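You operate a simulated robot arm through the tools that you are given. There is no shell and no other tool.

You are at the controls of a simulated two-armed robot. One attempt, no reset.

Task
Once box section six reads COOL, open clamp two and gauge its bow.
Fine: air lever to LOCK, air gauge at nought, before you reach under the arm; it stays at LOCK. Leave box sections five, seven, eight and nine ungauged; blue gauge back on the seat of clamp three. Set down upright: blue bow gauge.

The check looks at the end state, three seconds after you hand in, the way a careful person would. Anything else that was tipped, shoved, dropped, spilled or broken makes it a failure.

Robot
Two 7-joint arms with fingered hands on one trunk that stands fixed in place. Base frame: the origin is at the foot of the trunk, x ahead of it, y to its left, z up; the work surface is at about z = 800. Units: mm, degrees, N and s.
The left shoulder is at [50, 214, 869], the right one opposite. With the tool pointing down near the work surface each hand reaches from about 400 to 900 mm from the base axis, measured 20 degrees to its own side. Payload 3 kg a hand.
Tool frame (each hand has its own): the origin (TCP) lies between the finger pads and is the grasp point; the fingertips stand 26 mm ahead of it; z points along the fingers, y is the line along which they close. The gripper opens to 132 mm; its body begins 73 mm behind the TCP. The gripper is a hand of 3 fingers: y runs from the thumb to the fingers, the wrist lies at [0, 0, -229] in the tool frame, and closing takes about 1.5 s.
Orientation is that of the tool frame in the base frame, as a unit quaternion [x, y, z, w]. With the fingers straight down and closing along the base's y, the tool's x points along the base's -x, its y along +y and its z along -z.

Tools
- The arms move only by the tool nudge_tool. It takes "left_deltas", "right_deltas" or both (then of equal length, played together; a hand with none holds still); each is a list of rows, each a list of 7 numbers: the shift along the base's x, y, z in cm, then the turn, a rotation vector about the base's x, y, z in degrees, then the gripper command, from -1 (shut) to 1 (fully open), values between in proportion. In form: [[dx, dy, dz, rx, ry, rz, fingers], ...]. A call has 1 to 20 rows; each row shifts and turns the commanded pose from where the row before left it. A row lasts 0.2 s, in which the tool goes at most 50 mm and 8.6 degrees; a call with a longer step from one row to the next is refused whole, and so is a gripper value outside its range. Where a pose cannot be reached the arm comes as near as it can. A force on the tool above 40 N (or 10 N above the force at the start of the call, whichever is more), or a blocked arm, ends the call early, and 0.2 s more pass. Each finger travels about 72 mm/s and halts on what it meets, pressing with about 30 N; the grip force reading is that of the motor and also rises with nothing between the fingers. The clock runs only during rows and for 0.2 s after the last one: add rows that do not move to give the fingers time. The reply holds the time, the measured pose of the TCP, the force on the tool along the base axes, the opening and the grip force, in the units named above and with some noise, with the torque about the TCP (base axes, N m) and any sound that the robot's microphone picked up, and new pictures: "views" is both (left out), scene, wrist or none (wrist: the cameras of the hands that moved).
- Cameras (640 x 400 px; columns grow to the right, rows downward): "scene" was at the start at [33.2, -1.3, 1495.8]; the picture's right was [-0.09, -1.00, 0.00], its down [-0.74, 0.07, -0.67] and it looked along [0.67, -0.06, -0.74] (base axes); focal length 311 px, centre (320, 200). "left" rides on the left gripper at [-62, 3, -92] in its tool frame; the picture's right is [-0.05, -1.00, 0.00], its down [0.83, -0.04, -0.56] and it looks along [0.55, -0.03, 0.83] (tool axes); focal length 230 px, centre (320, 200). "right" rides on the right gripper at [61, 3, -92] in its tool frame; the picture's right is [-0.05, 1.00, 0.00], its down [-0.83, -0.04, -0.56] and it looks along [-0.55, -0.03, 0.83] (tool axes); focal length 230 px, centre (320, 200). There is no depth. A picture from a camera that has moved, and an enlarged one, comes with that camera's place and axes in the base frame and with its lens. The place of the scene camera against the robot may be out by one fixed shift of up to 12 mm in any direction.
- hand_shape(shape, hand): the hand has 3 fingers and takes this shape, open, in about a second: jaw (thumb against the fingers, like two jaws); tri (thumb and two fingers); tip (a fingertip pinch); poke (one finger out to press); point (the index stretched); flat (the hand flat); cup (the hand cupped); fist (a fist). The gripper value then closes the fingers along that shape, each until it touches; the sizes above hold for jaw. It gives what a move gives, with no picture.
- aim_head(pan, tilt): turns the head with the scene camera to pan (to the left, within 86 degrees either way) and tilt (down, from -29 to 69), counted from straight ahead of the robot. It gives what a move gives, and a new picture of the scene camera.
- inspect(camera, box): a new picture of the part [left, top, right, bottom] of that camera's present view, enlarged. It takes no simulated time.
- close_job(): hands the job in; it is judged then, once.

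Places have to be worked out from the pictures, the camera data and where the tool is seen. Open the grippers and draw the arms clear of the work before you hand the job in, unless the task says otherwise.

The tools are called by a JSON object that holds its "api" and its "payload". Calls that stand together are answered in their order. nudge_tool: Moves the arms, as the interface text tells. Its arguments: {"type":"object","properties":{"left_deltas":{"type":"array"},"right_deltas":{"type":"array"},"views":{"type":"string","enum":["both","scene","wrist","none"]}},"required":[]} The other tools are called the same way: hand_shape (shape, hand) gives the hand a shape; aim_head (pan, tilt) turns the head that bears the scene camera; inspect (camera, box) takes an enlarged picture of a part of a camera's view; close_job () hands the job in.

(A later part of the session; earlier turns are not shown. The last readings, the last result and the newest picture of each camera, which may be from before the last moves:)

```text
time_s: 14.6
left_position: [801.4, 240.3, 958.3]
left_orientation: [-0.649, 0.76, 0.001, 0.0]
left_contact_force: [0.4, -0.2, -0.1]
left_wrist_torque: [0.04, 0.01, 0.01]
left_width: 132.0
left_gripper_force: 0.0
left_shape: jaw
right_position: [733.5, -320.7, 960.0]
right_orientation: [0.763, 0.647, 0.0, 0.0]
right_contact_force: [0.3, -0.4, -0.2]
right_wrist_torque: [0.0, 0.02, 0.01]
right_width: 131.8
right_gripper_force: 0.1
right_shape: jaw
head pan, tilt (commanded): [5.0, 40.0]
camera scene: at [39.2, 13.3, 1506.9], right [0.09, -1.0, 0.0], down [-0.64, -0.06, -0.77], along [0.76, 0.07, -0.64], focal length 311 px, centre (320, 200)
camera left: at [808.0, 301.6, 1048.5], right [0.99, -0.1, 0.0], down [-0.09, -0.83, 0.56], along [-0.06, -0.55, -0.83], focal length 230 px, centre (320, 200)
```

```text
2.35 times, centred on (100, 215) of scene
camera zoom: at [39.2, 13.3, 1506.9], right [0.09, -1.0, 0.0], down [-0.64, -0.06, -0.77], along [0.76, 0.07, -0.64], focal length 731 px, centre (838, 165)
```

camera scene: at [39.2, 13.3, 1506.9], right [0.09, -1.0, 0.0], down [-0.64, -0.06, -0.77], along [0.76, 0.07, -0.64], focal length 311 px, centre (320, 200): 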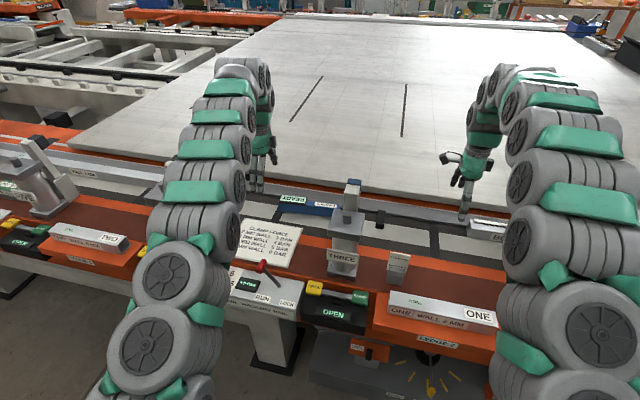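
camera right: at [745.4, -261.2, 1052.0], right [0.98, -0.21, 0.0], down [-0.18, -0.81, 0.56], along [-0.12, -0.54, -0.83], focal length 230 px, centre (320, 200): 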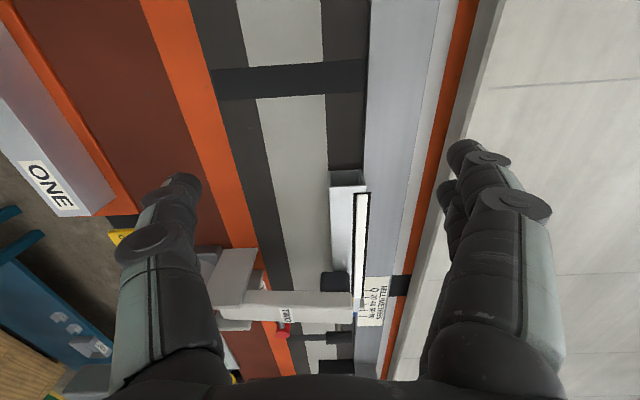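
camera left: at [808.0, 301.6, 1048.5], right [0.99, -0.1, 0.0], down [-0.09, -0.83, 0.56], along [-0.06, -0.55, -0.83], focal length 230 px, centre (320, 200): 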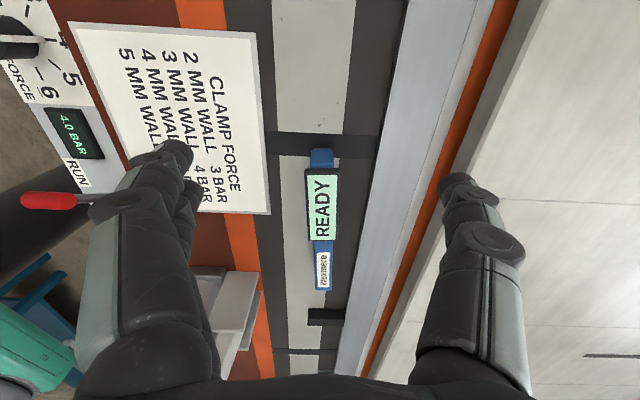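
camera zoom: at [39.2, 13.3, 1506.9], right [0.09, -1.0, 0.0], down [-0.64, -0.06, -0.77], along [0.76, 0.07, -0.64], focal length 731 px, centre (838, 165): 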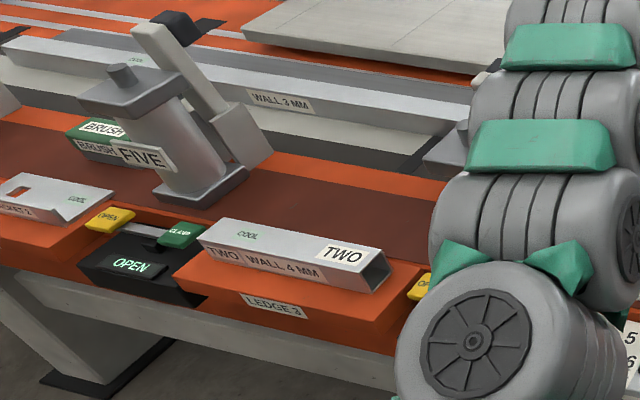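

The gauge body is about 24 mm wide and 208 mm long, with a wider display on its left half; its middle is near (791, 103). I look at the hands closely to learn the finger spacing, and check the rest of the room.

{"api": "inspect", "payload": {"camera": "scene", "box": [420, 100, 540, 240]}}

{"api": "inspect", "payload": {"camera": "scene", "box": [220, 80, 360, 230]}}

{"api": "inspect", "payload": {"camera": "left", "box": [0, 0, 640, 400]}}

```text
2.86 times, centred on (480, 170) of scene
camera zoom: at [39.2, 13.3, 1506.9], right [0.09, -1.0, 0.0], down [-0.64, -0.06, -0.77], along [0.76, 0.07, -0.64], focal length 888 px, centre (-137, 286)
```

zoom: 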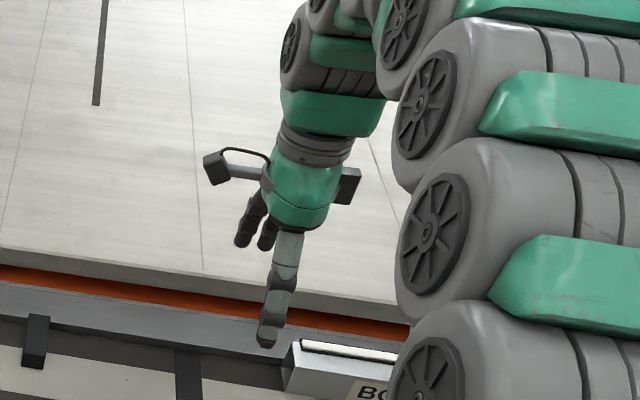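

```text
2.67 times, centred on (290, 155) of scene
camera zoom: at [39.2, 13.3, 1506.9], right [0.09, -1.0, 0.0], down [-0.64, -0.06, -0.77], along [0.76, 0.07, -0.64], focal length 828 px, centre (400, 320)
```

zoom: 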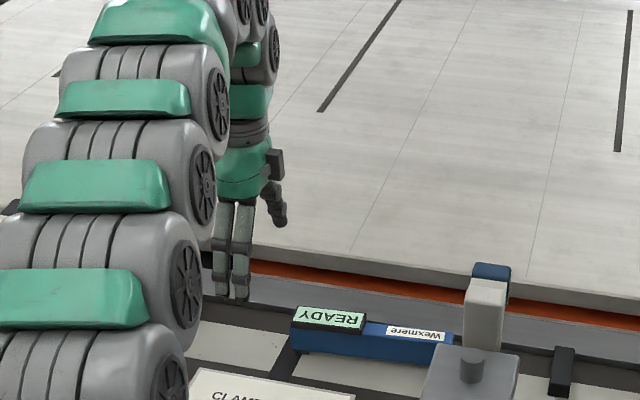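

```text
1.00 times, centred on (320, 200) of left (not enlarged: the box is as wide or as high as the picture)
camera zoom: at [808.0, 301.6, 1048.5], right [0.99, -0.1, 0.0], down [-0.09, -0.83, 0.56], along [-0.06, -0.55, -0.83], focal length 230 px, centre (320, 200)
```

zoom: 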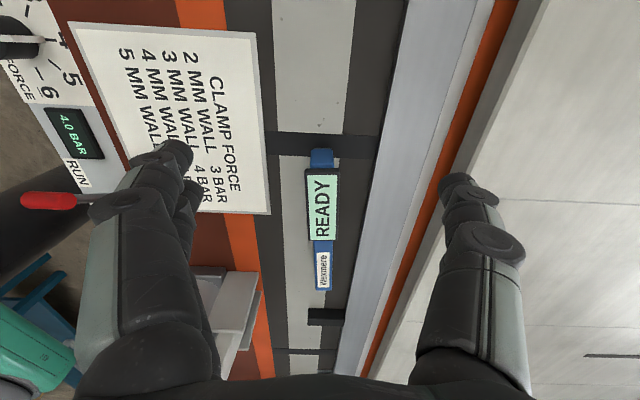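

The two fingers sit side by side, about 46 mm wide in all, so I'll grip the blue body just right of the display. Now I bring the right hand back to its first orientation in front of clamp two, to look at the switch and read the tag.

{"api": "nudge_tool", "payload": {"right_deltas": [[-1, 0, 3, 0, 0, 8.4, 1], [-2.5, 0, 3, 0, 0, 8.4, 1], [-3, 0, 3, 0, 0, 8.4, 1], [-3, 0, 3, 0, 0, 8.4, 1], [-3, 0, 1, 0, 0, 8.4, 1], [-3, -1, 0, 0, 0, 8.4, 1], [-3, -1, 0, 0, 0, 8.4, 1], [-3, -1, 0, 0, 0, 8.4, 1], [-3, -1, 0, 0, 0, 8.4, 1], [-3, -1, -1, 0, 0, 8.4, 1], [-3, -1, -2, 0, 0, 8.4, 1], [-1, 0, -2, 0, 0, 0, 1], [0, 0, 0, 0, 0, 0, 1]], "views": "both"}}

{"api": "inspect", "payload": {"camera": "right", "box": [180, 40, 420, 190]}}

{"api": "inspect", "payload": {"camera": "scene", "box": [420, 180, 580, 300]}}

```text
time_s: 17.4
left_position: [802.2, 240.3, 958.9]
left_orientation: [-0.649, 0.76, 0.0, 0.0]
left_contact_force: [0.2, 0.8, -0.9]
left_wrist_torque: [-0.01, 0.01, 0.02]
left_width: 131.9
left_gripper_force: 0.1
left_shape: jaw
right_position: [417.3, -381.2, 1039.2]
right_orientation: [0.062, 0.998, 0.0, 0.001]
right_contact_force: [0.5, 0.9, -1.3]
right_wrist_torque: [0.07, 0.04, 0.01]
right_width: 131.8
right_gripper_force: 0.0
right_shape: jaw
head pan, tilt (commanded): [5.0, 40.0]
camera scene: at [39.2, 13.3, 1506.9], right [0.09, -1.0, 0.0], down [-0.64, -0.06, -0.77], along [0.76, 0.07, -0.64], focal length 311 px, centre (320, 200)
camera right: at [356.4, -370.2, 1132.0], right [0.17, 0.98, 0.0], down [0.82, -0.14, 0.56], along [0.55, -0.1, -0.83], focal length 230 px, centre (320, 200)
```

scene: 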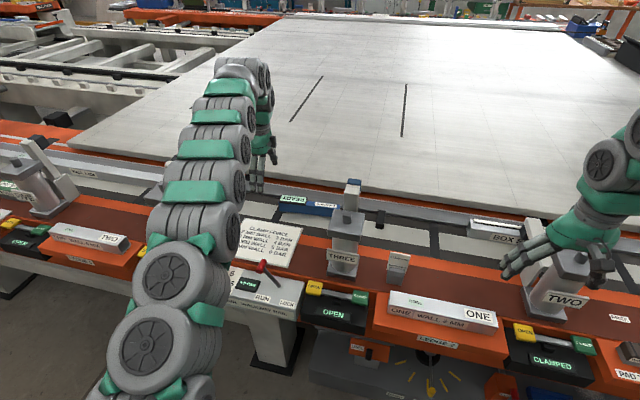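
right: 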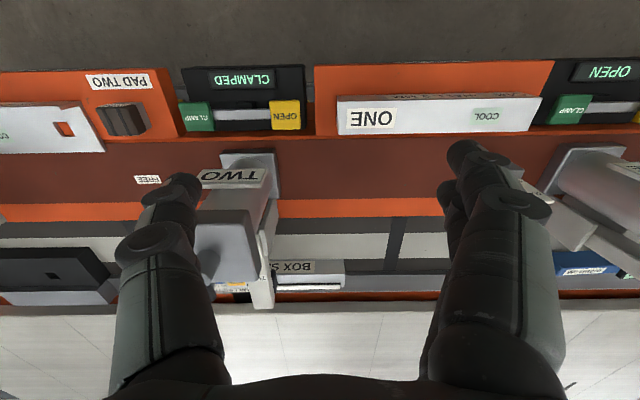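

```text
2.67 times, centred on (300, 115) of right
camera zoom: at [356.4, -370.2, 1132.0], right [0.17, 0.98, 0.0], down [0.82, -0.14, 0.56], along [0.55, -0.1, -0.83], focal length 614 px, centre (373, 427)
```

zoom: 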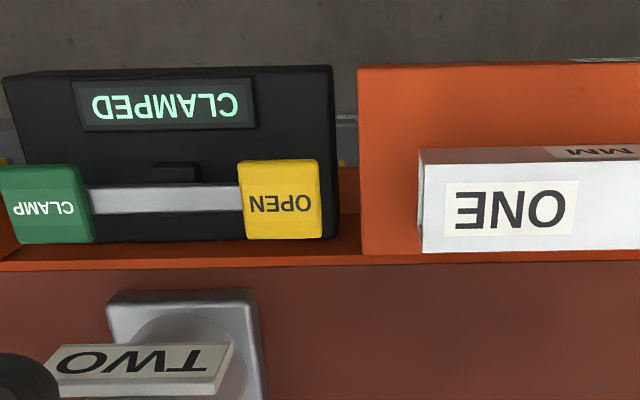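

```text
3.33 times, centred on (500, 240) of scene
camera zoom: at [39.2, 13.3, 1506.9], right [0.09, -1.0, 0.0], down [-0.64, -0.06, -0.77], along [0.76, 0.07, -0.64], focal length 1035 px, centre (-280, 67)
```

zoom: 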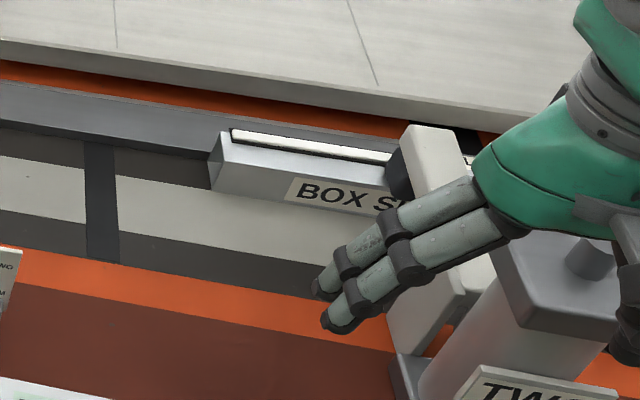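

The clamp-two switch and its CLAMPED readout are visible between the fingers. I turn the head toward clamp two to read the box tag.

{"api": "aim_head", "payload": {"pan": -30, "tilt": 45}}

{"api": "inspect", "payload": {"camera": "scene", "box": [260, 100, 440, 220]}}

{"api": "inspect", "payload": {"camera": "scene", "box": [260, 200, 460, 340]}}

```text
time_s: 18.4
left_position: [800.8, 240.6, 958.7]
left_orientation: [-0.65, 0.76, 0.0, 0.0]
left_contact_force: [-0.7, 0.0, 0.6]
left_wrist_torque: [0.02, 0.03, -0.02]
left_width: 131.9
left_gripper_force: 0.1
left_shape: jaw
right_position: [416.9, -381.8, 1039.7]
right_orientation: [0.061, 0.998, 0.001, 0.0]
right_contact_force: [0.1, -0.4, -0.3]
right_wrist_torque: [0.0, -0.01, 0.03]
right_width: 131.7
right_gripper_force: 0.0
right_shape: jaw
head pan, tilt (commanded): [-30.0, 45.0]
camera scene: at [25.0, -34.7, 1499.6], right [-0.5, -0.87, 0.0], down [-0.61, 0.35, -0.71], along [0.61, -0.35, -0.71], focal length 311 px, centre (320, 200)
```

scene: 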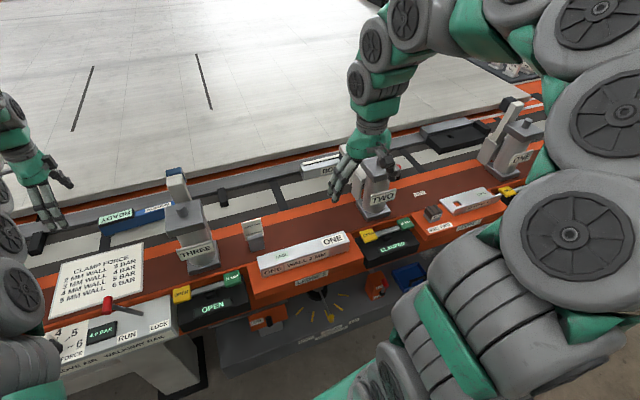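

```text
3.33 times, centred on (350, 160) of scene
camera zoom: at [25.0, -34.7, 1499.6], right [-0.5, -0.87, 0.0], down [-0.61, 0.35, -0.71], along [0.61, -0.35, -0.71], focal length 1035 px, centre (220, 333)
```

zoom: 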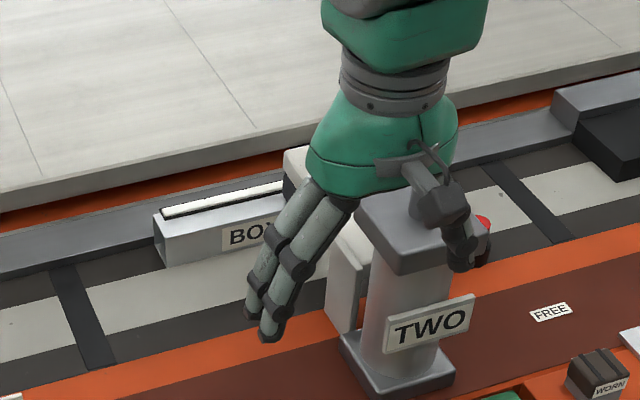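

```text
2.86 times, centred on (360, 270) of scene
camera zoom: at [25.0, -34.7, 1499.6], right [-0.5, -0.87, 0.0], down [-0.61, 0.35, -0.71], along [0.61, -0.35, -0.71], focal length 888 px, centre (206, 0)
```

zoom: 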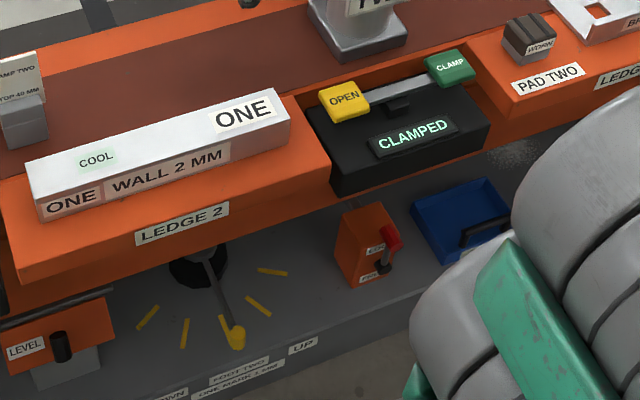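

The button's top is near (421, -427, 822). I put the right hand into the poke shape and check where the fingertip sits.

{"api": "hand_shape", "payload": {"shape": "poke", "hand": "right"}}

{"api": "inspect", "payload": {"camera": "right", "box": [0, 0, 640, 400]}}

{"api": "inspect", "payload": {"camera": "scene", "box": [260, 100, 440, 220]}}

```text
time_s: 19.4
left_position: [801.5, 241.4, 958.2]
left_orientation: [-0.649, 0.761, 0.0, 0.0]
left_contact_force: [1.2, 0.3, -0.2]
left_wrist_torque: [0.02, 0.01, 0.01]
left_width: 131.8
left_gripper_force: 0.0
left_shape: jaw
right_position: [417.4, -383.0, 1040.1]
right_orientation: [0.061, 0.998, 0.0, 0.0]
right_contact_force: [-0.5, -0.2, -0.3]
right_wrist_torque: [0.04, -0.01, 0.02]
right_width: 0.1
right_gripper_force: 0.0
right_shape: poke
head pan, tilt (commanded): [-30.0, 45.0]
```

```text
1.00 times, centred on (320, 200) of right (not enlarged: the box is as wide or as high as the picture)
camera zoom: at [356.3, -370.0, 1132.2], right [0.17, 0.98, 0.0], down [0.82, -0.14, 0.56], along [0.55, -0.1, -0.83], focal length 230 px, centre (320, 200)
```

zoom: 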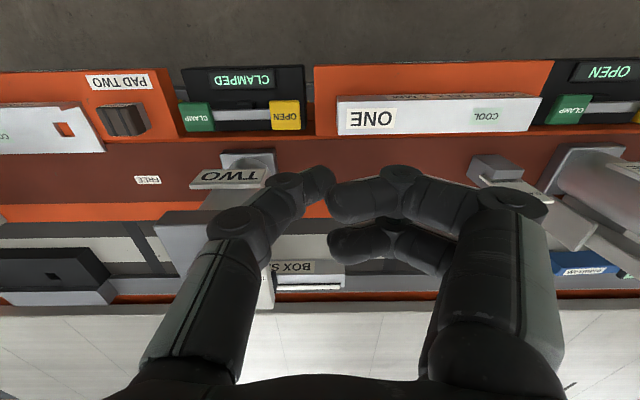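

```text
3.33 times, centred on (350, 160) of scene
camera zoom: at [24.9, -34.8, 1499.6], right [-0.5, -0.87, 0.0], down [-0.61, 0.35, -0.71], along [0.61, -0.35, -0.71], focal length 1035 px, centre (220, 333)
```

zoom: 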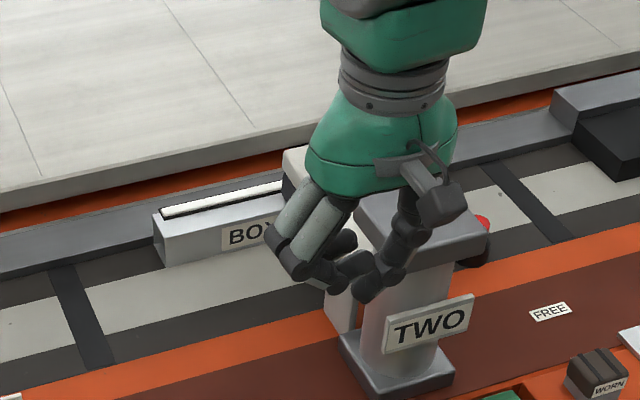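

In poke, the thumb tip sits on the tool axis but the curled fingers hang beside it, close to box ONE's height. I try the point shape, which may be slimmer.

{"api": "hand_shape", "payload": {"shape": "point", "hand": "right"}}

{"api": "inspect", "payload": {"camera": "right", "box": [0, 0, 640, 400]}}

{"api": "inspect", "payload": {"camera": "scene", "box": [260, 100, 440, 220]}}

```text
time_s: 20.2
left_position: [802.1, 240.7, 958.0]
left_orientation: [-0.649, 0.76, 0.0, 0.0]
left_contact_force: [0.5, 1.0, 0.7]
left_wrist_torque: [-0.01, -0.03, -0.01]
left_width: 132.0
left_gripper_force: 0.1
left_shape: jaw
right_position: [417.0, -380.8, 1038.9]
right_orientation: [0.061, 0.998, 0.0, 0.0]
right_contact_force: [-0.1, -0.2, -0.1]
right_wrist_torque: [0.02, -0.01, 0.01]
right_width: 0.0
right_gripper_force: 0.1
right_shape: point
head pan, tilt (commanded): [-30.0, 45.0]
```

```text
1.00 times, centred on (320, 200) of right (not enlarged: the box is as wide or as high as the picture)
camera zoom: at [356.3, -370.0, 1132.1], right [0.17, 0.98, 0.0], down [0.82, -0.14, 0.56], along [0.55, -0.1, -0.83], focal length 230 px, centre (320, 200)
```

zoom: 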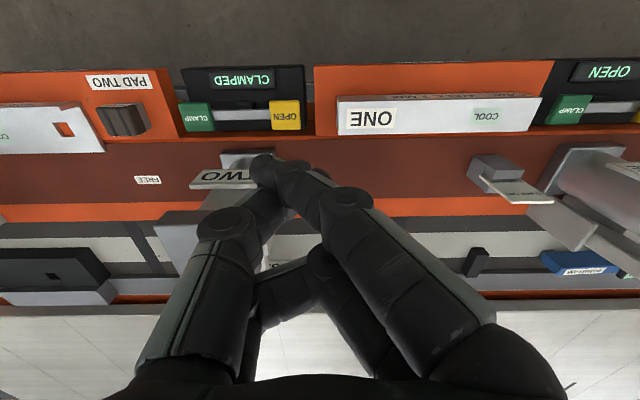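

```text
3.33 times, centred on (350, 160) of scene
camera zoom: at [24.9, -34.8, 1499.6], right [-0.5, -0.87, 0.0], down [-0.61, 0.35, -0.71], along [0.61, -0.35, -0.71], focal length 1035 px, centre (220, 333)
```

zoom: 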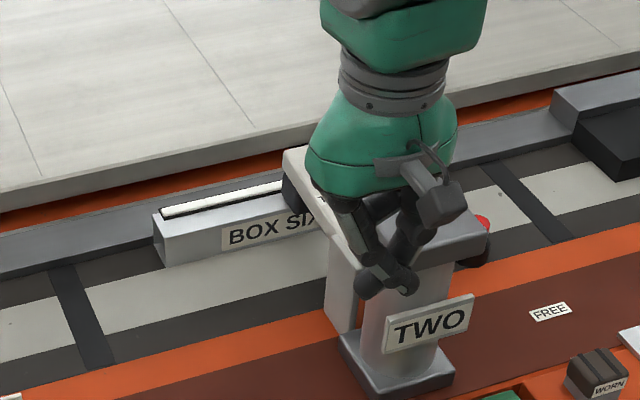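

Neither shape is better than a closed jaw, whose three tips meet on the tool axis. I check whether the tag is visible from here before choosing.

{"api": "inspect", "payload": {"camera": "right", "box": [180, 240, 300, 320]}}

{"api": "hand_shape", "payload": {"shape": "jaw", "hand": "right"}}

```text
5.00 times, centred on (240, 280) of right
camera zoom: at [356.3, -370.0, 1132.1], right [0.17, 0.98, 0.0], down [0.82, -0.14, 0.56], along [0.55, -0.1, -0.83], focal length 1150 px, centre (720, -200)
```

zoom: 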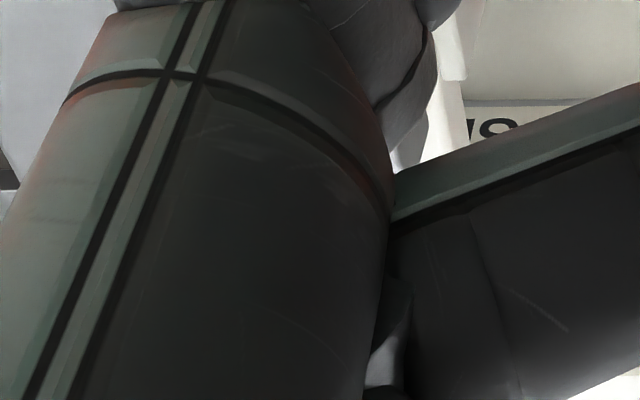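

```text
time_s: 21.1
left_position: [802.0, 239.5, 957.1]
left_orientation: [-0.65, 0.76, 0.0, 0.001]
left_contact_force: [0.0, -2.0, 0.8]
left_wrist_torque: [0.03, 0.01, -0.03]
left_width: 132.1
left_gripper_force: 0.0
left_shape: jaw
right_position: [417.3, -382.5, 1039.4]
right_orientation: [0.062, 0.998, -0.001, 0.0]
right_contact_force: [0.2, 0.5, 0.4]
right_wrist_torque: [0.0, -0.01, -0.01]
right_width: 94.8
right_gripper_force: 0.1
right_shape: jaw
head pan, tilt (commanded): [-30.0, 45.0]
```

With the jaw open again, I look for the tag in the gap between the fingers.

{"api": "inspect", "payload": {"camera": "right", "box": [180, 250, 300, 320]}}

{"api": "inspect", "payload": {"camera": "scene", "box": [290, 120, 420, 220]}}

```text
5.33 times, centred on (240, 285) of right
camera zoom: at [356.3, -370.0, 1132.1], right [0.17, 0.98, 0.0], down [0.82, -0.14, 0.56], along [0.55, -0.1, -0.83], focal length 1227 px, centre (747, -253)
```

zoom: 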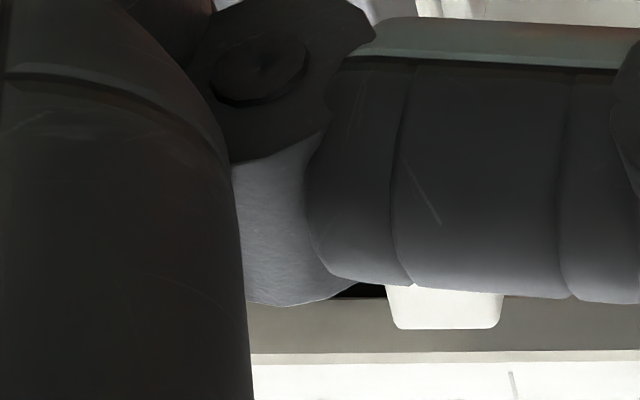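

```text
4.00 times, centred on (355, 170) of scene
camera zoom: at [24.9, -34.8, 1499.6], right [-0.5, -0.87, 0.0], down [-0.61, 0.35, -0.71], along [0.61, -0.35, -0.71], focal length 1242 px, centre (180, 320)
```

zoom: 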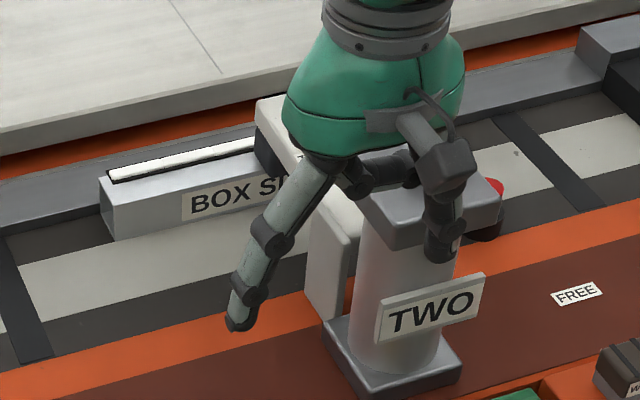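

I close the jaw, tilt the hand 15° with the wrist toward the robot, and lower it to hover just above the OPEN pad.

{"api": "nudge_tool", "payload": {"right_deltas": [[-0.3, -1, 0, 0, -3, 0, 0], [0, -1, 0, 0, -3, 0, -0.5], [0, -1, 0, 0, -3, 0, -1], [0, -1, -1, 0, -3, 0, -1], [0, -0.5, -2, 0, -3, 0, -1], [0, 0, -3, 0, 0, 0, -1], [0, 0, -3, 0, 0, 0, -1], [0, 0, -3, 0, 0, 0, -1], [0, 0, -3, 0, 0, 0, -1], [0, 0, 0, 0, 0, 0, -1], [0, 0, 0, 0, 0, 0, -1]], "views": "both"}}

{"api": "inspect", "payload": {"camera": "right", "box": [180, 60, 440, 260]}}

{"api": "inspect", "payload": {"camera": "scene", "box": [290, 120, 450, 270]}}

```text
time_s: 23.6
left_position: [801.7, 239.0, 958.1]
left_orientation: [-0.649, 0.761, -0.001, -0.001]
left_contact_force: [-0.1, -1.1, -0.1]
left_wrist_torque: [0.0, 0.0, 0.02]
left_width: 131.9
left_gripper_force: 0.0
left_shape: jaw
right_position: [414.3, -427.3, 889.7]
right_orientation: [0.06, 0.99, 0.008, 0.13]
right_contact_force: [-0.6, -0.7, 0.4]
right_wrist_torque: [-0.02, 0.03, 0.01]
right_width: 0.0
right_gripper_force: 29.9
right_shape: jaw
head pan, tilt (commanded): [-30.0, 45.0]
camera scene: at [24.9, -34.8, 1499.6], right [-0.5, -0.87, 0.0], down [-0.61, 0.35, -0.71], along [0.61, -0.35, -0.71], focal length 311 px, centre (320, 200)
camera right: at [331.5, -414.8, 963.3], right [0.17, 0.98, 0.04], down [0.65, -0.14, 0.75], along [0.74, -0.1, -0.66], focal length 230 px, centre (320, 200)
```

scene: 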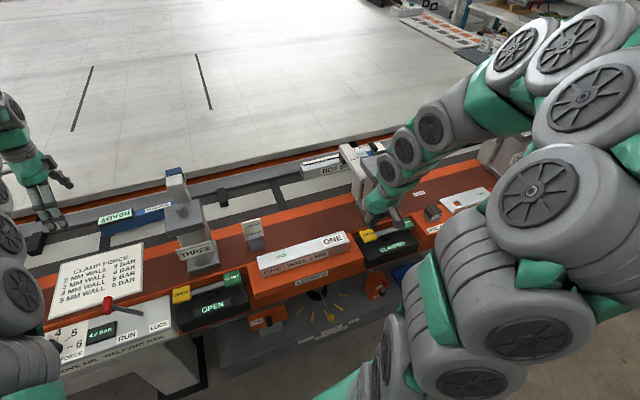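
right: 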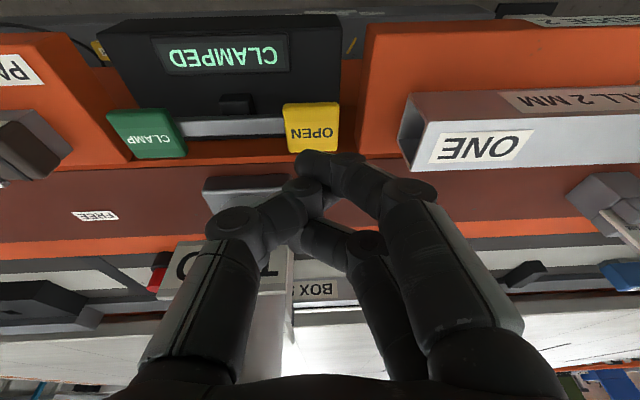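

```text
2.00 times, centred on (310, 160) of right
camera zoom: at [331.5, -414.8, 963.3], right [0.17, 0.98, 0.04], down [0.65, -0.14, 0.75], along [0.74, -0.1, -0.66], focal length 460 px, centre (340, 280)
```

zoom: 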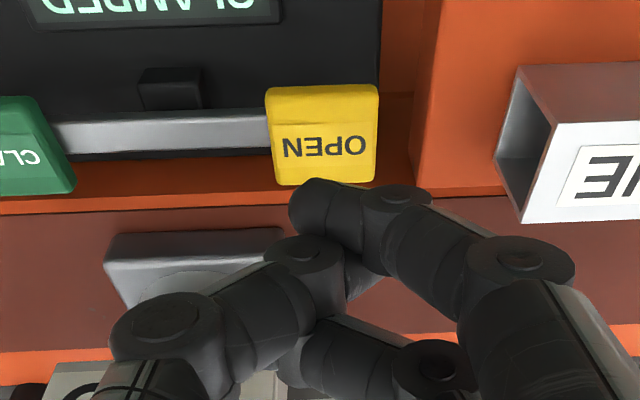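

```text
2.67 times, centred on (370, 195) of scene
camera zoom: at [24.9, -34.8, 1499.6], right [-0.5, -0.87, 0.0], down [-0.61, 0.35, -0.71], along [0.61, -0.35, -0.71], focal length 828 px, centre (187, 213)
```

zoom: 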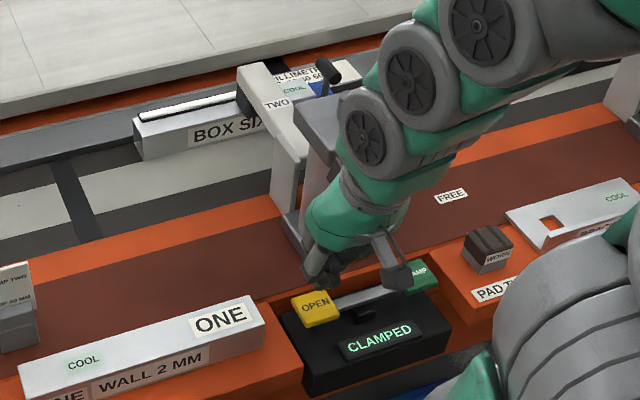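

The tag on box six seems to have turned green, so I zoom in to confirm it reads COOL.

{"api": "inspect", "payload": {"camera": "scene", "box": [375, 135, 435, 175]}}

{"api": "inspect", "payload": {"camera": "scene", "box": [320, 130, 400, 180]}}

```text
10.00 times, centred on (405, 155) of scene
camera zoom: at [24.9, -34.8, 1499.6], right [-0.5, -0.87, 0.0], down [-0.61, 0.35, -0.71], along [0.61, -0.35, -0.71], focal length 3106 px, centre (-530, 650)
```

zoom: 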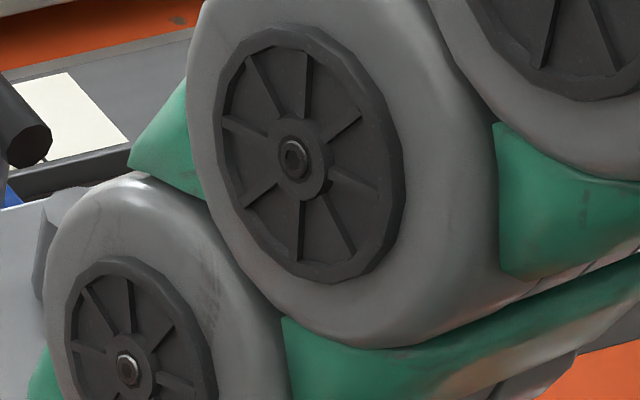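

```text
8.00 times, centred on (360, 155) of scene
camera zoom: at [24.9, -34.8, 1499.6], right [-0.5, -0.87, 0.0], down [-0.61, 0.35, -0.71], along [0.61, -0.35, -0.71], focal length 2485 px, centre (0, 560)
```

zoom: 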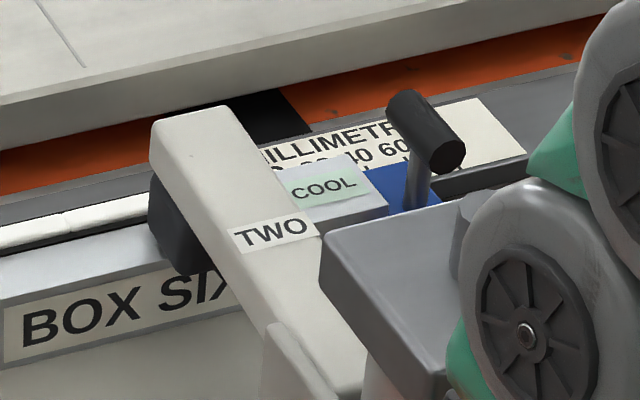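

It reads COOL. The fingertips are about 40 mm above the OPEN pad, so I press down gently in small rows.

{"api": "nudge_tool", "payload": {"right_deltas": [[-0.3, 0, -1.5, 0, 0, 0, -1], [0, 0, -1.5, 0, 0, 0, -1], [0, 0, -0.7, 0, 0, 0, -1], [0, 0, -0.5, 0, 0, 0, -1], [0, 0, -0.4, 0, 0, 0, -1], [0, 0, -0.4, 0, 0, 0, -1]], "views": "both"}}

{"api": "inspect", "payload": {"camera": "scene", "box": [310, 130, 440, 280]}}

```text
time_s: 24.9
left_position: [800.7, 240.8, 958.7]
left_orientation: [-0.649, 0.76, 0.0, 0.0]
left_contact_force: [-1.1, -1.0, 0.2]
left_wrist_torque: [0.02, -0.01, 0.04]
left_width: 131.9
left_gripper_force: 0.1
left_shape: jaw
right_position: [411.3, -426.9, 838.7]
right_orientation: [0.061, 0.99, 0.008, 0.13]
right_contact_force: [-0.4, -0.4, 0.1]
right_wrist_torque: [0.01, 0.02, -0.01]
right_width: 0.0
right_gripper_force: 29.8
right_shape: jaw
head pan, tilt (commanded): [-30.0, 45.0]
camera scene: at [24.9, -34.8, 1499.6], right [-0.5, -0.87, 0.0], down [-0.61, 0.35, -0.71], along [0.61, -0.35, -0.71], focal length 311 px, centre (320, 200)
camera right: at [328.3, -415.0, 912.8], right [0.17, 0.98, 0.04], down [0.65, -0.14, 0.75], along [0.74, -0.1, -0.66], focal length 230 px, centre (320, 200)
```

scene: 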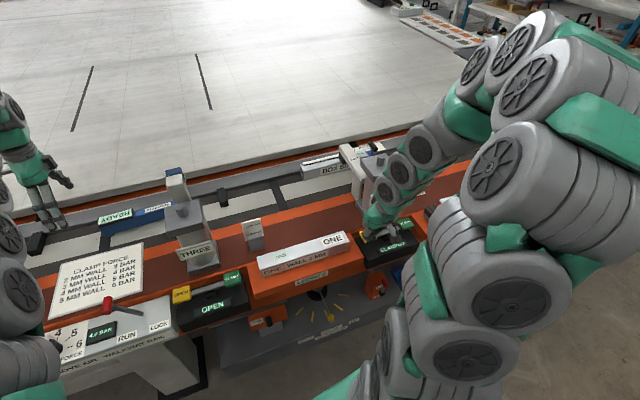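
right: 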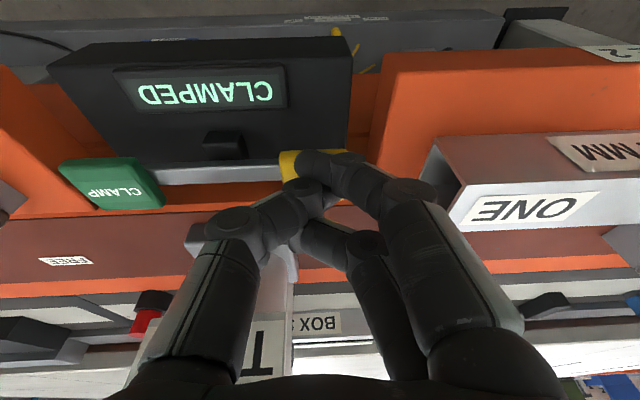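

```text
2.67 times, centred on (375, 205) of scene
camera zoom: at [24.9, -34.8, 1499.6], right [-0.5, -0.87, 0.0], down [-0.61, 0.35, -0.71], along [0.61, -0.35, -0.71], focal length 828 px, centre (173, 187)
```

zoom: 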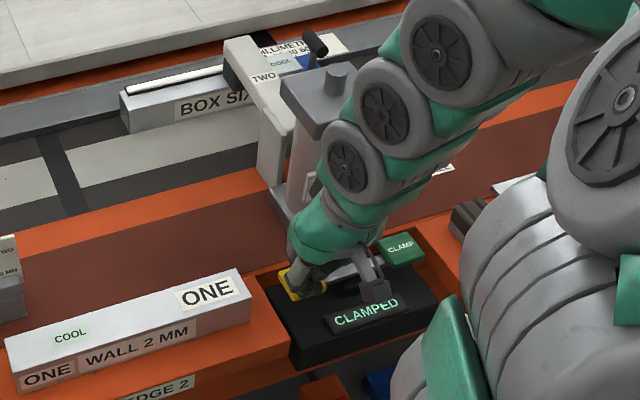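

There's no contact force yet and the readout still says CLAMPED, so I keep pressing in small steps.

{"api": "nudge_tool", "payload": {"right_deltas": [[0, 0, -0.4, 0, 0, 0, -1], [0, 0, -0.4, 0, 0, 0, -1], [0, 0, -0.3, 0, 0, 0, -1], [0, 0, 0, 0, 0, 0, -1]], "views": "both"}}

{"api": "inspect", "payload": {"camera": "scene", "box": [310, 130, 440, 280]}}

```text
time_s: 25.9
left_position: [802.0, 240.5, 958.7]
left_orientation: [-0.65, 0.76, 0.001, 0.0]
left_contact_force: [-0.4, -0.3, -0.2]
left_wrist_torque: [-0.01, -0.03, -0.01]
left_width: 131.8
left_gripper_force: 0.0
left_shape: jaw
right_position: [411.2, -426.2, 828.1]
right_orientation: [0.061, 0.989, 0.008, 0.131]
right_contact_force: [0.2, -0.2, 2.1]
right_wrist_torque: [0.01, 0.02, 0.02]
right_width: 0.0
right_gripper_force: 30.2
right_shape: jaw
head pan, tilt (commanded): [-30.0, 45.0]
camera scene: at [24.9, -34.7, 1499.6], right [-0.5, -0.87, 0.0], down [-0.61, 0.35, -0.71], along [0.61, -0.35, -0.71], focal length 311 px, centre (320, 200)
camera right: at [328.3, -415.2, 901.7], right [0.17, 0.98, 0.04], down [0.65, -0.14, 0.75], along [0.74, -0.1, -0.66], focal length 230 px, centre (320, 200)
```

scene: 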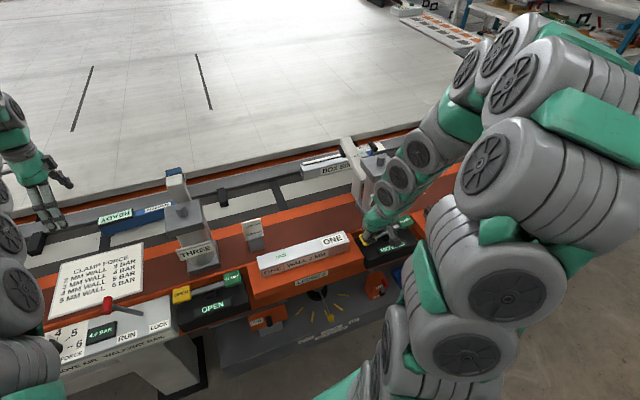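
right: 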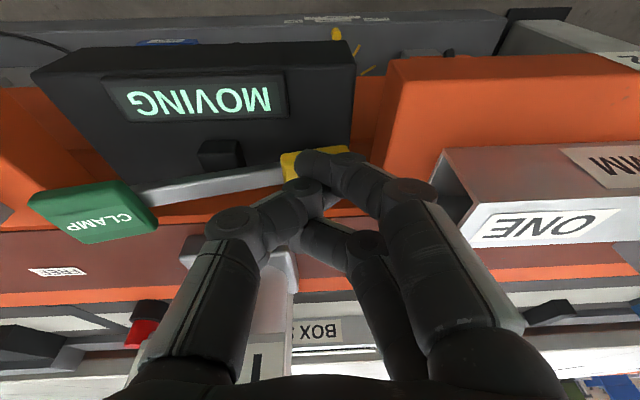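

```text
2.67 times, centred on (375, 205) of scene
camera zoom: at [24.9, -34.7, 1499.6], right [-0.5, -0.87, 0.0], down [-0.61, 0.35, -0.71], along [0.61, -0.35, -0.71], focal length 828 px, centre (173, 187)
```

zoom: 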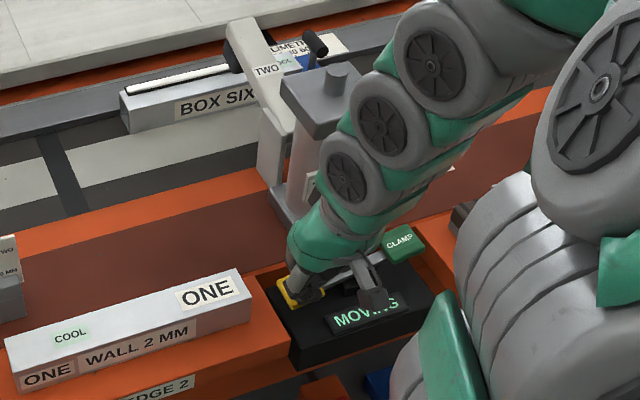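

The clamp now reads MOVING. I hold still for a second and then lift off the pad.

{"api": "nudge_tool", "payload": {"right_deltas": [[0, 0, 0, 0, 0, 0, -1], [0, 0, 0, 0, 0, 0, -1], [0, 0, 0, 0, 0, 0, -1], [0, 0, 0, 0, 0, 0, -1], [0, 0, 0, 0, 0, 0, -1], [0, 0, 0, 0, 0, 0, -1], [0, 0, 1.5, 0, 0, 0, -1], [0, 0, 2.5, 0, 0, 0, -1], [0, 0, 3, 0, 0, 0, -1], [0, 0, 0, 0, 0, 0, -1]], "views": "both"}}

{"api": "inspect", "payload": {"camera": "scene", "box": [310, 130, 440, 280]}}

```text
time_s: 28.1
left_position: [802.2, 240.3, 957.7]
left_orientation: [-0.649, 0.761, 0.0, 0.0]
left_contact_force: [-0.1, -0.1, 0.2]
left_wrist_torque: [0.0, -0.01, 0.01]
left_width: 131.9
left_gripper_force: 0.1
left_shape: jaw
right_position: [412.3, -426.3, 897.1]
right_orientation: [0.06, 0.99, 0.009, 0.131]
right_contact_force: [0.7, 0.3, 0.1]
right_wrist_torque: [-0.01, -0.02, -0.01]
right_width: 0.0
right_gripper_force: 29.7
right_shape: jaw
head pan, tilt (commanded): [-30.0, 45.0]
camera scene: at [24.9, -34.8, 1499.6], right [-0.5, -0.87, 0.0], down [-0.61, 0.35, -0.71], along [0.61, -0.35, -0.71], focal length 311 px, centre (320, 200)
camera right: at [328.1, -415.0, 972.0], right [0.17, 0.98, 0.04], down [0.65, -0.14, 0.75], along [0.74, -0.1, -0.66], focal length 230 px, centre (320, 200)
```

scene: 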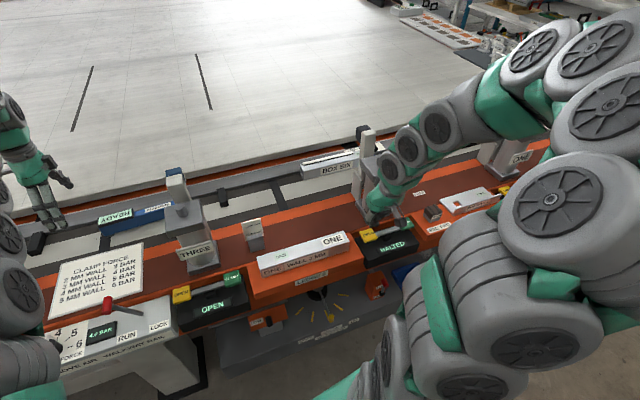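
right: 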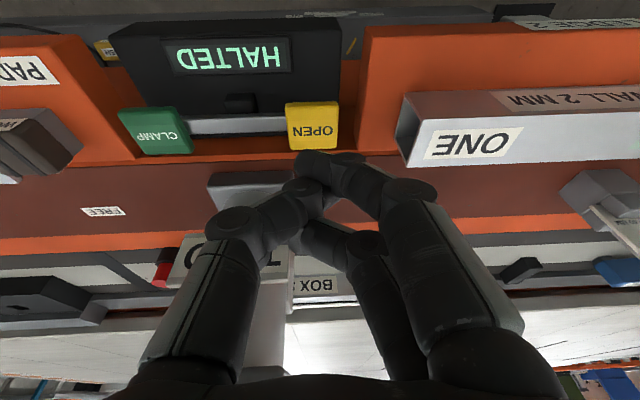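

```text
2.67 times, centred on (375, 205) of scene
camera zoom: at [24.9, -34.8, 1499.6], right [-0.5, -0.87, 0.0], down [-0.61, 0.35, -0.71], along [0.61, -0.35, -0.71], focal length 828 px, centre (173, 187)
```

zoom: 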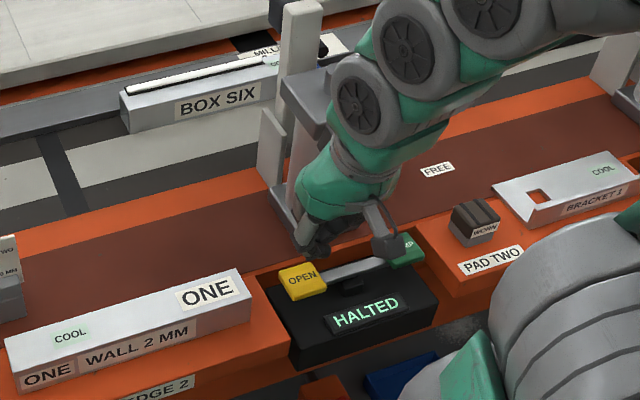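

It reads HALTED, so this is a hold-to-run switch. I press OPEN again and hold it until the readout changes to OPEN.

{"api": "nudge_tool", "payload": {"right_deltas": [[0, 0, -2.5, 0, 0, 0, -1], [0, 0, -2.5, 0, 0, 0, -1], [0, 0, -1, 0, 0, 0, -1], [0, 0, -0.5, 0, 0, 0, -1], [0, 0, -0.4, 0, 0, 0, -1], [0, 0, -0.2, 0, 0, 0, -1], [0, 0, 0, 0, 0, 0, -1], [0, 0, 0, 0, 0, 0, -1], [0, 0, 0, 0, 0, 0, -1], [0, 0, 0, 0, 0, 0, -1], [0, 0, 0, 0, 0, 0, -1], [0, 0, 0, 0, 0, 0, -1], [0, 0, 0, 0, 0, 0, -1], [0, 0, 0, 0, 0, 0, -1]], "views": "both"}}

{"api": "inspect", "payload": {"camera": "scene", "box": [310, 130, 440, 280]}}

```text
time_s: 31.1
left_position: [801.7, 241.4, 958.3]
left_orientation: [-0.649, 0.761, 0.0, 0.0]
left_contact_force: [1.0, 0.2, -0.1]
left_wrist_torque: [-0.05, -0.02, -0.01]
left_width: 131.7
left_gripper_force: 0.0
left_shape: jaw
right_position: [412.1, -425.9, 827.2]
right_orientation: [0.061, 0.99, 0.008, 0.13]
right_contact_force: [-0.2, 0.4, 2.5]
right_wrist_torque: [0.01, -0.04, 0.01]
right_width: 0.1
right_gripper_force: 30.2
right_shape: jaw
head pan, tilt (commanded): [-30.0, 45.0]
camera scene: at [24.9, -34.7, 1499.6], right [-0.5, -0.87, 0.0], down [-0.61, 0.35, -0.71], along [0.61, -0.35, -0.71], focal length 311 px, centre (320, 200)
camera right: at [328.1, -414.6, 901.1], right [0.17, 0.98, 0.04], down [0.65, -0.14, 0.75], along [0.74, -0.1, -0.66], focal length 230 px, centre (320, 200)
```

scene: 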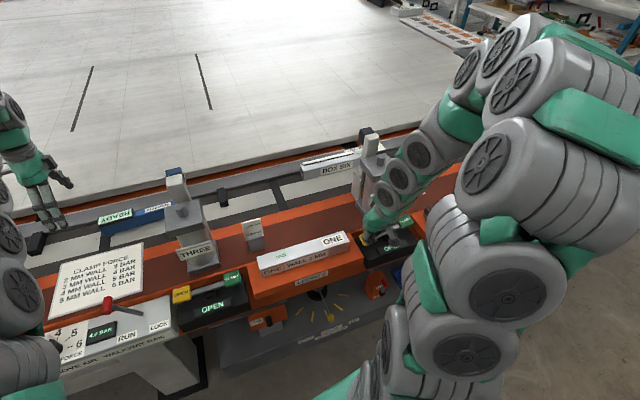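
right: 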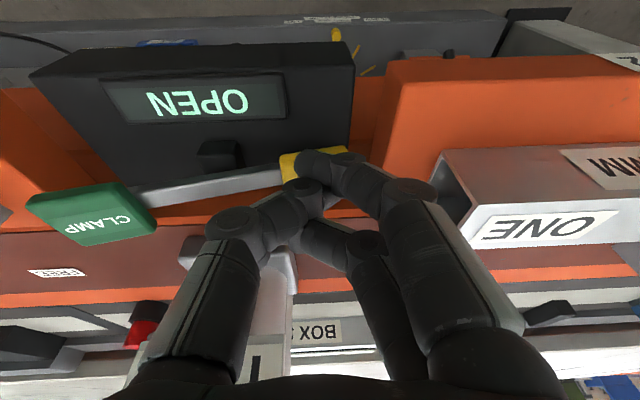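

```text
2.67 times, centred on (375, 205) of scene
camera zoom: at [24.9, -34.7, 1499.6], right [-0.5, -0.87, 0.0], down [-0.61, 0.35, -0.71], along [0.61, -0.35, -0.71], focal length 828 px, centre (173, 187)
```

zoom: 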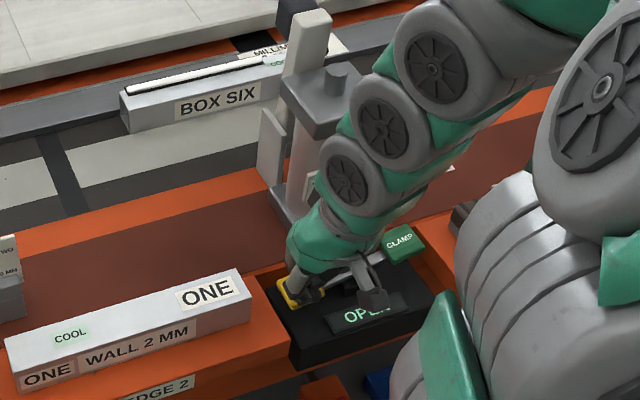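

Clamp two now reads OPEN and its arm is up. I lift the right hand off, and bring the left hand with its jaw closed to the +y side of the air lever, still above it.

{"api": "nudge_tool", "payload": {"right_deltas": [[0, 0, 2, 0, 0, 0, -1], [0, 0, 3, 0, 0, 0, -1], [0, 0, 3, 0, 0, 0, -1], [0, 0, 1.5, 0, 3, 0, -1], [0, 0, 1.5, 0, 3, 0, -1], [0, 0, 1.5, 0, 3, 0, -1], [0, 0, 1.5, 0, 3, 0, -1], [0, 0, 1.5, 0, 3, 0, -1], [0, 0, 0, 0, 0, 0, -1], [0, 0, 0, 0, 0, 0, -1], [0, 0, 0, 0, 0, 0, -1]], "left_deltas": [[-3.9, 0.15, 0.3, 0, 0, 0, 0], [-3.9, 0.15, 0.3, 0, 0, 0, -0.5], [-3.9, 0.15, 0.3, 0, 0, 0, -1], [-3.9, 0.15, 0.3, 0, 0, 0, -1], [-3.9, 0.15, 0.3, 0, 0, 0, -1], [-3.9, 0.15, 0.3, 0, 0, 0, -1], [-3.9, 0.15, 0.3, 0, 0, 0, -1], [0, 0, -2.5, 0, 0, 0, -1], [0, 0, -2.5, 0, 0, 0, -1], [0, 0, -2.5, 0, 0, 0, -1], [0, 0, 0, 0, 0, 0, -1]], "views": "both"}}

{"api": "aim_head", "payload": {"pan": 15, "tilt": 50}}

```text
time_s: 33.5
left_position: [528.8, 251.7, 905.2]
left_orientation: [-0.65, 0.76, -0.001, 0.001]
left_contact_force: [-0.3, 0.2, 0.2]
left_wrist_torque: [0.0, -0.02, 0.04]
left_width: 0.0
left_gripper_force: 29.9
left_shape: jaw
right_position: [411.3, -426.3, 982.5]
right_orientation: [0.061, 0.998, 0.0, 0.001]
right_contact_force: [-0.6, -0.4, -0.1]
right_wrist_torque: [-0.01, 0.03, -0.01]
right_width: 0.0
right_gripper_force: 29.4
right_shape: jaw
head pan, tilt (commanded): [-30.0, 45.0]
camera scene: at [24.9, -34.8, 1499.6], right [-0.5, -0.87, 0.0], down [-0.61, 0.35, -0.71], along [0.61, -0.35, -0.71], focal length 311 px, centre (320, 200)
camera right: at [350.5, -415.1, 1075.0], right [0.17, 0.98, 0.0], down [0.82, -0.14, 0.56], along [0.55, -0.1, -0.83], focal length 230 px, centre (320, 200)
camera left: at [534.9, 311.8, 995.3], right [0.99, -0.11, 0.0], down [-0.09, -0.83, 0.56], along [-0.06, -0.55, -0.83], focal length 230 px, centre (320, 200)
```

scene: 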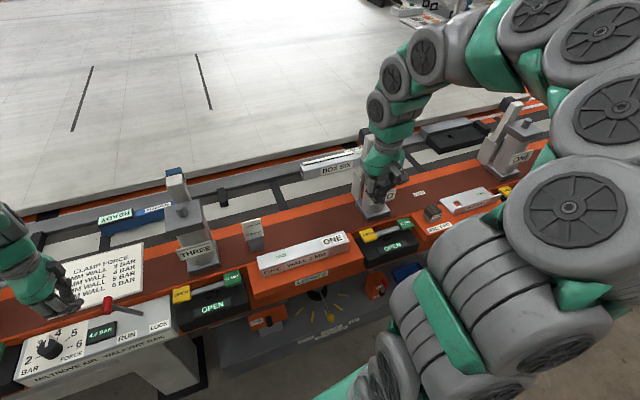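
right: 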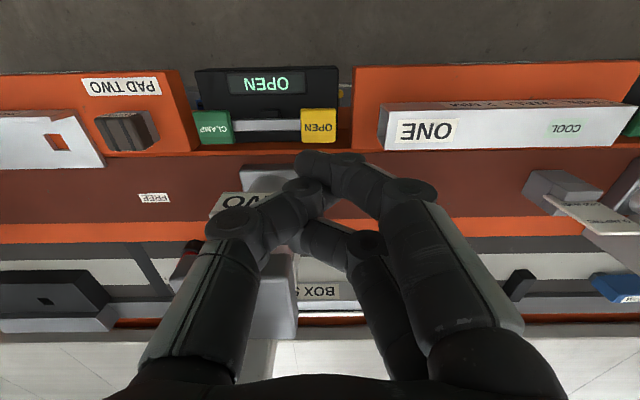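
left: 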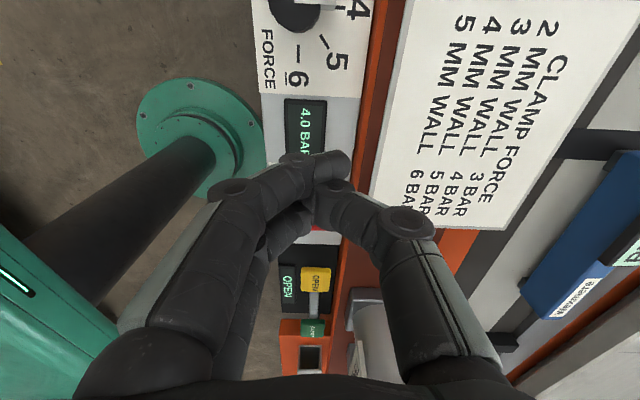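

```text
time_s: 34.7
left_position: [528.7, 250.4, 904.6]
left_orientation: [-0.65, 0.76, 0.001, 0.0]
left_contact_force: [0.2, 0.3, -0.3]
left_wrist_torque: [0.03, 0.02, 0.0]
left_width: 0.0
left_gripper_force: 30.4
left_shape: jaw
right_position: [411.7, -426.2, 982.2]
right_orientation: [0.062, 0.998, 0.0, -0.001]
right_contact_force: [-0.2, 0.8, 0.0]
right_wrist_torque: [-0.01, -0.01, -0.02]
right_width: 0.0
right_gripper_force: 29.8
right_shape: jaw
head pan, tilt (commanded): [15.0, 50.0]
camera scene: at [28.9, 25.8, 1492.7], right [0.26, -0.97, 0.0], down [-0.74, -0.2, -0.64], along [0.62, 0.17, -0.77], focal length 311 px, centre (320, 200)
```

scene: 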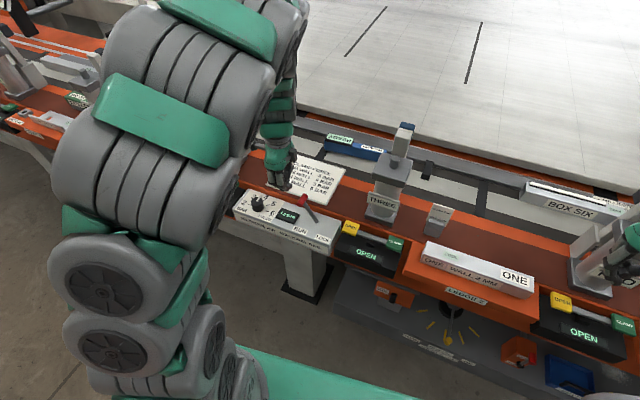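

The clamp still reads OPEN with the hand away. I look closely at the lever and the left fingertips.

{"api": "inspect", "payload": {"camera": "scene", "box": [220, 130, 360, 260]}}

{"api": "inspect", "payload": {"camera": "left", "box": [240, 60, 440, 260]}}

{"api": "inspect", "payload": {"camera": "scene", "box": [510, 160, 640, 280]}}

```text
3.08 times, centred on (290, 195) of scene
camera zoom: at [28.9, 25.8, 1492.7], right [0.26, -0.97, 0.0], down [-0.74, -0.2, -0.64], along [0.62, 0.17, -0.77], focal length 956 px, centre (412, 215)
```

zoom: 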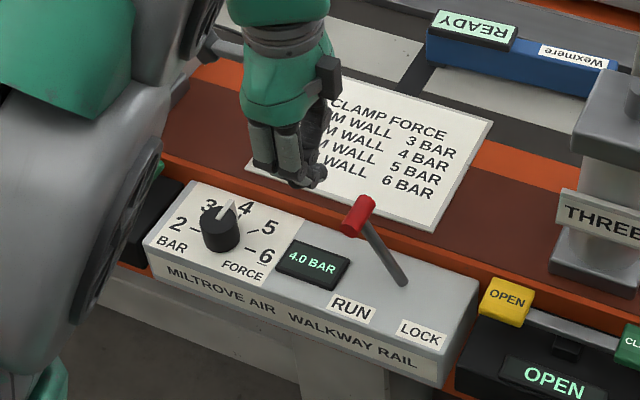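

```text
2.00 times, centred on (340, 160) of left
camera zoom: at [534.8, 311.9, 995.2], right [0.99, -0.11, 0.0], down [-0.09, -0.83, 0.56], along [-0.06, -0.55, -0.83], focal length 460 px, centre (280, 280)
```

zoom: 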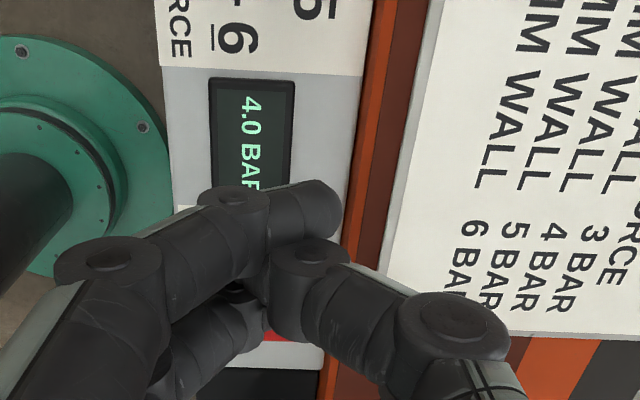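

```text
3.33 times, centred on (575, 220) of scene
camera zoom: at [28.9, 25.8, 1492.7], right [0.26, -0.97, 0.0], down [-0.74, -0.2, -0.64], along [0.62, 0.17, -0.77], focal length 1035 px, centre (-530, 133)
```

zoom: 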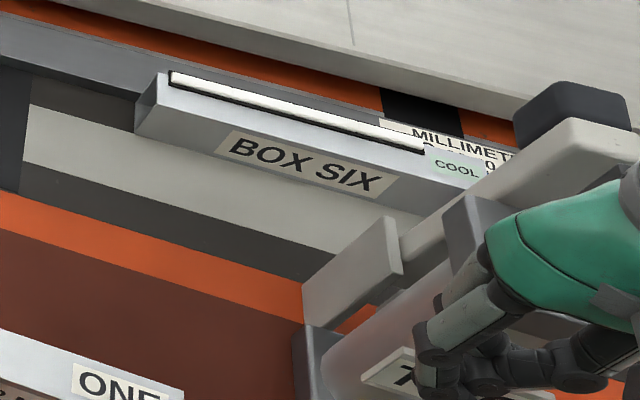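

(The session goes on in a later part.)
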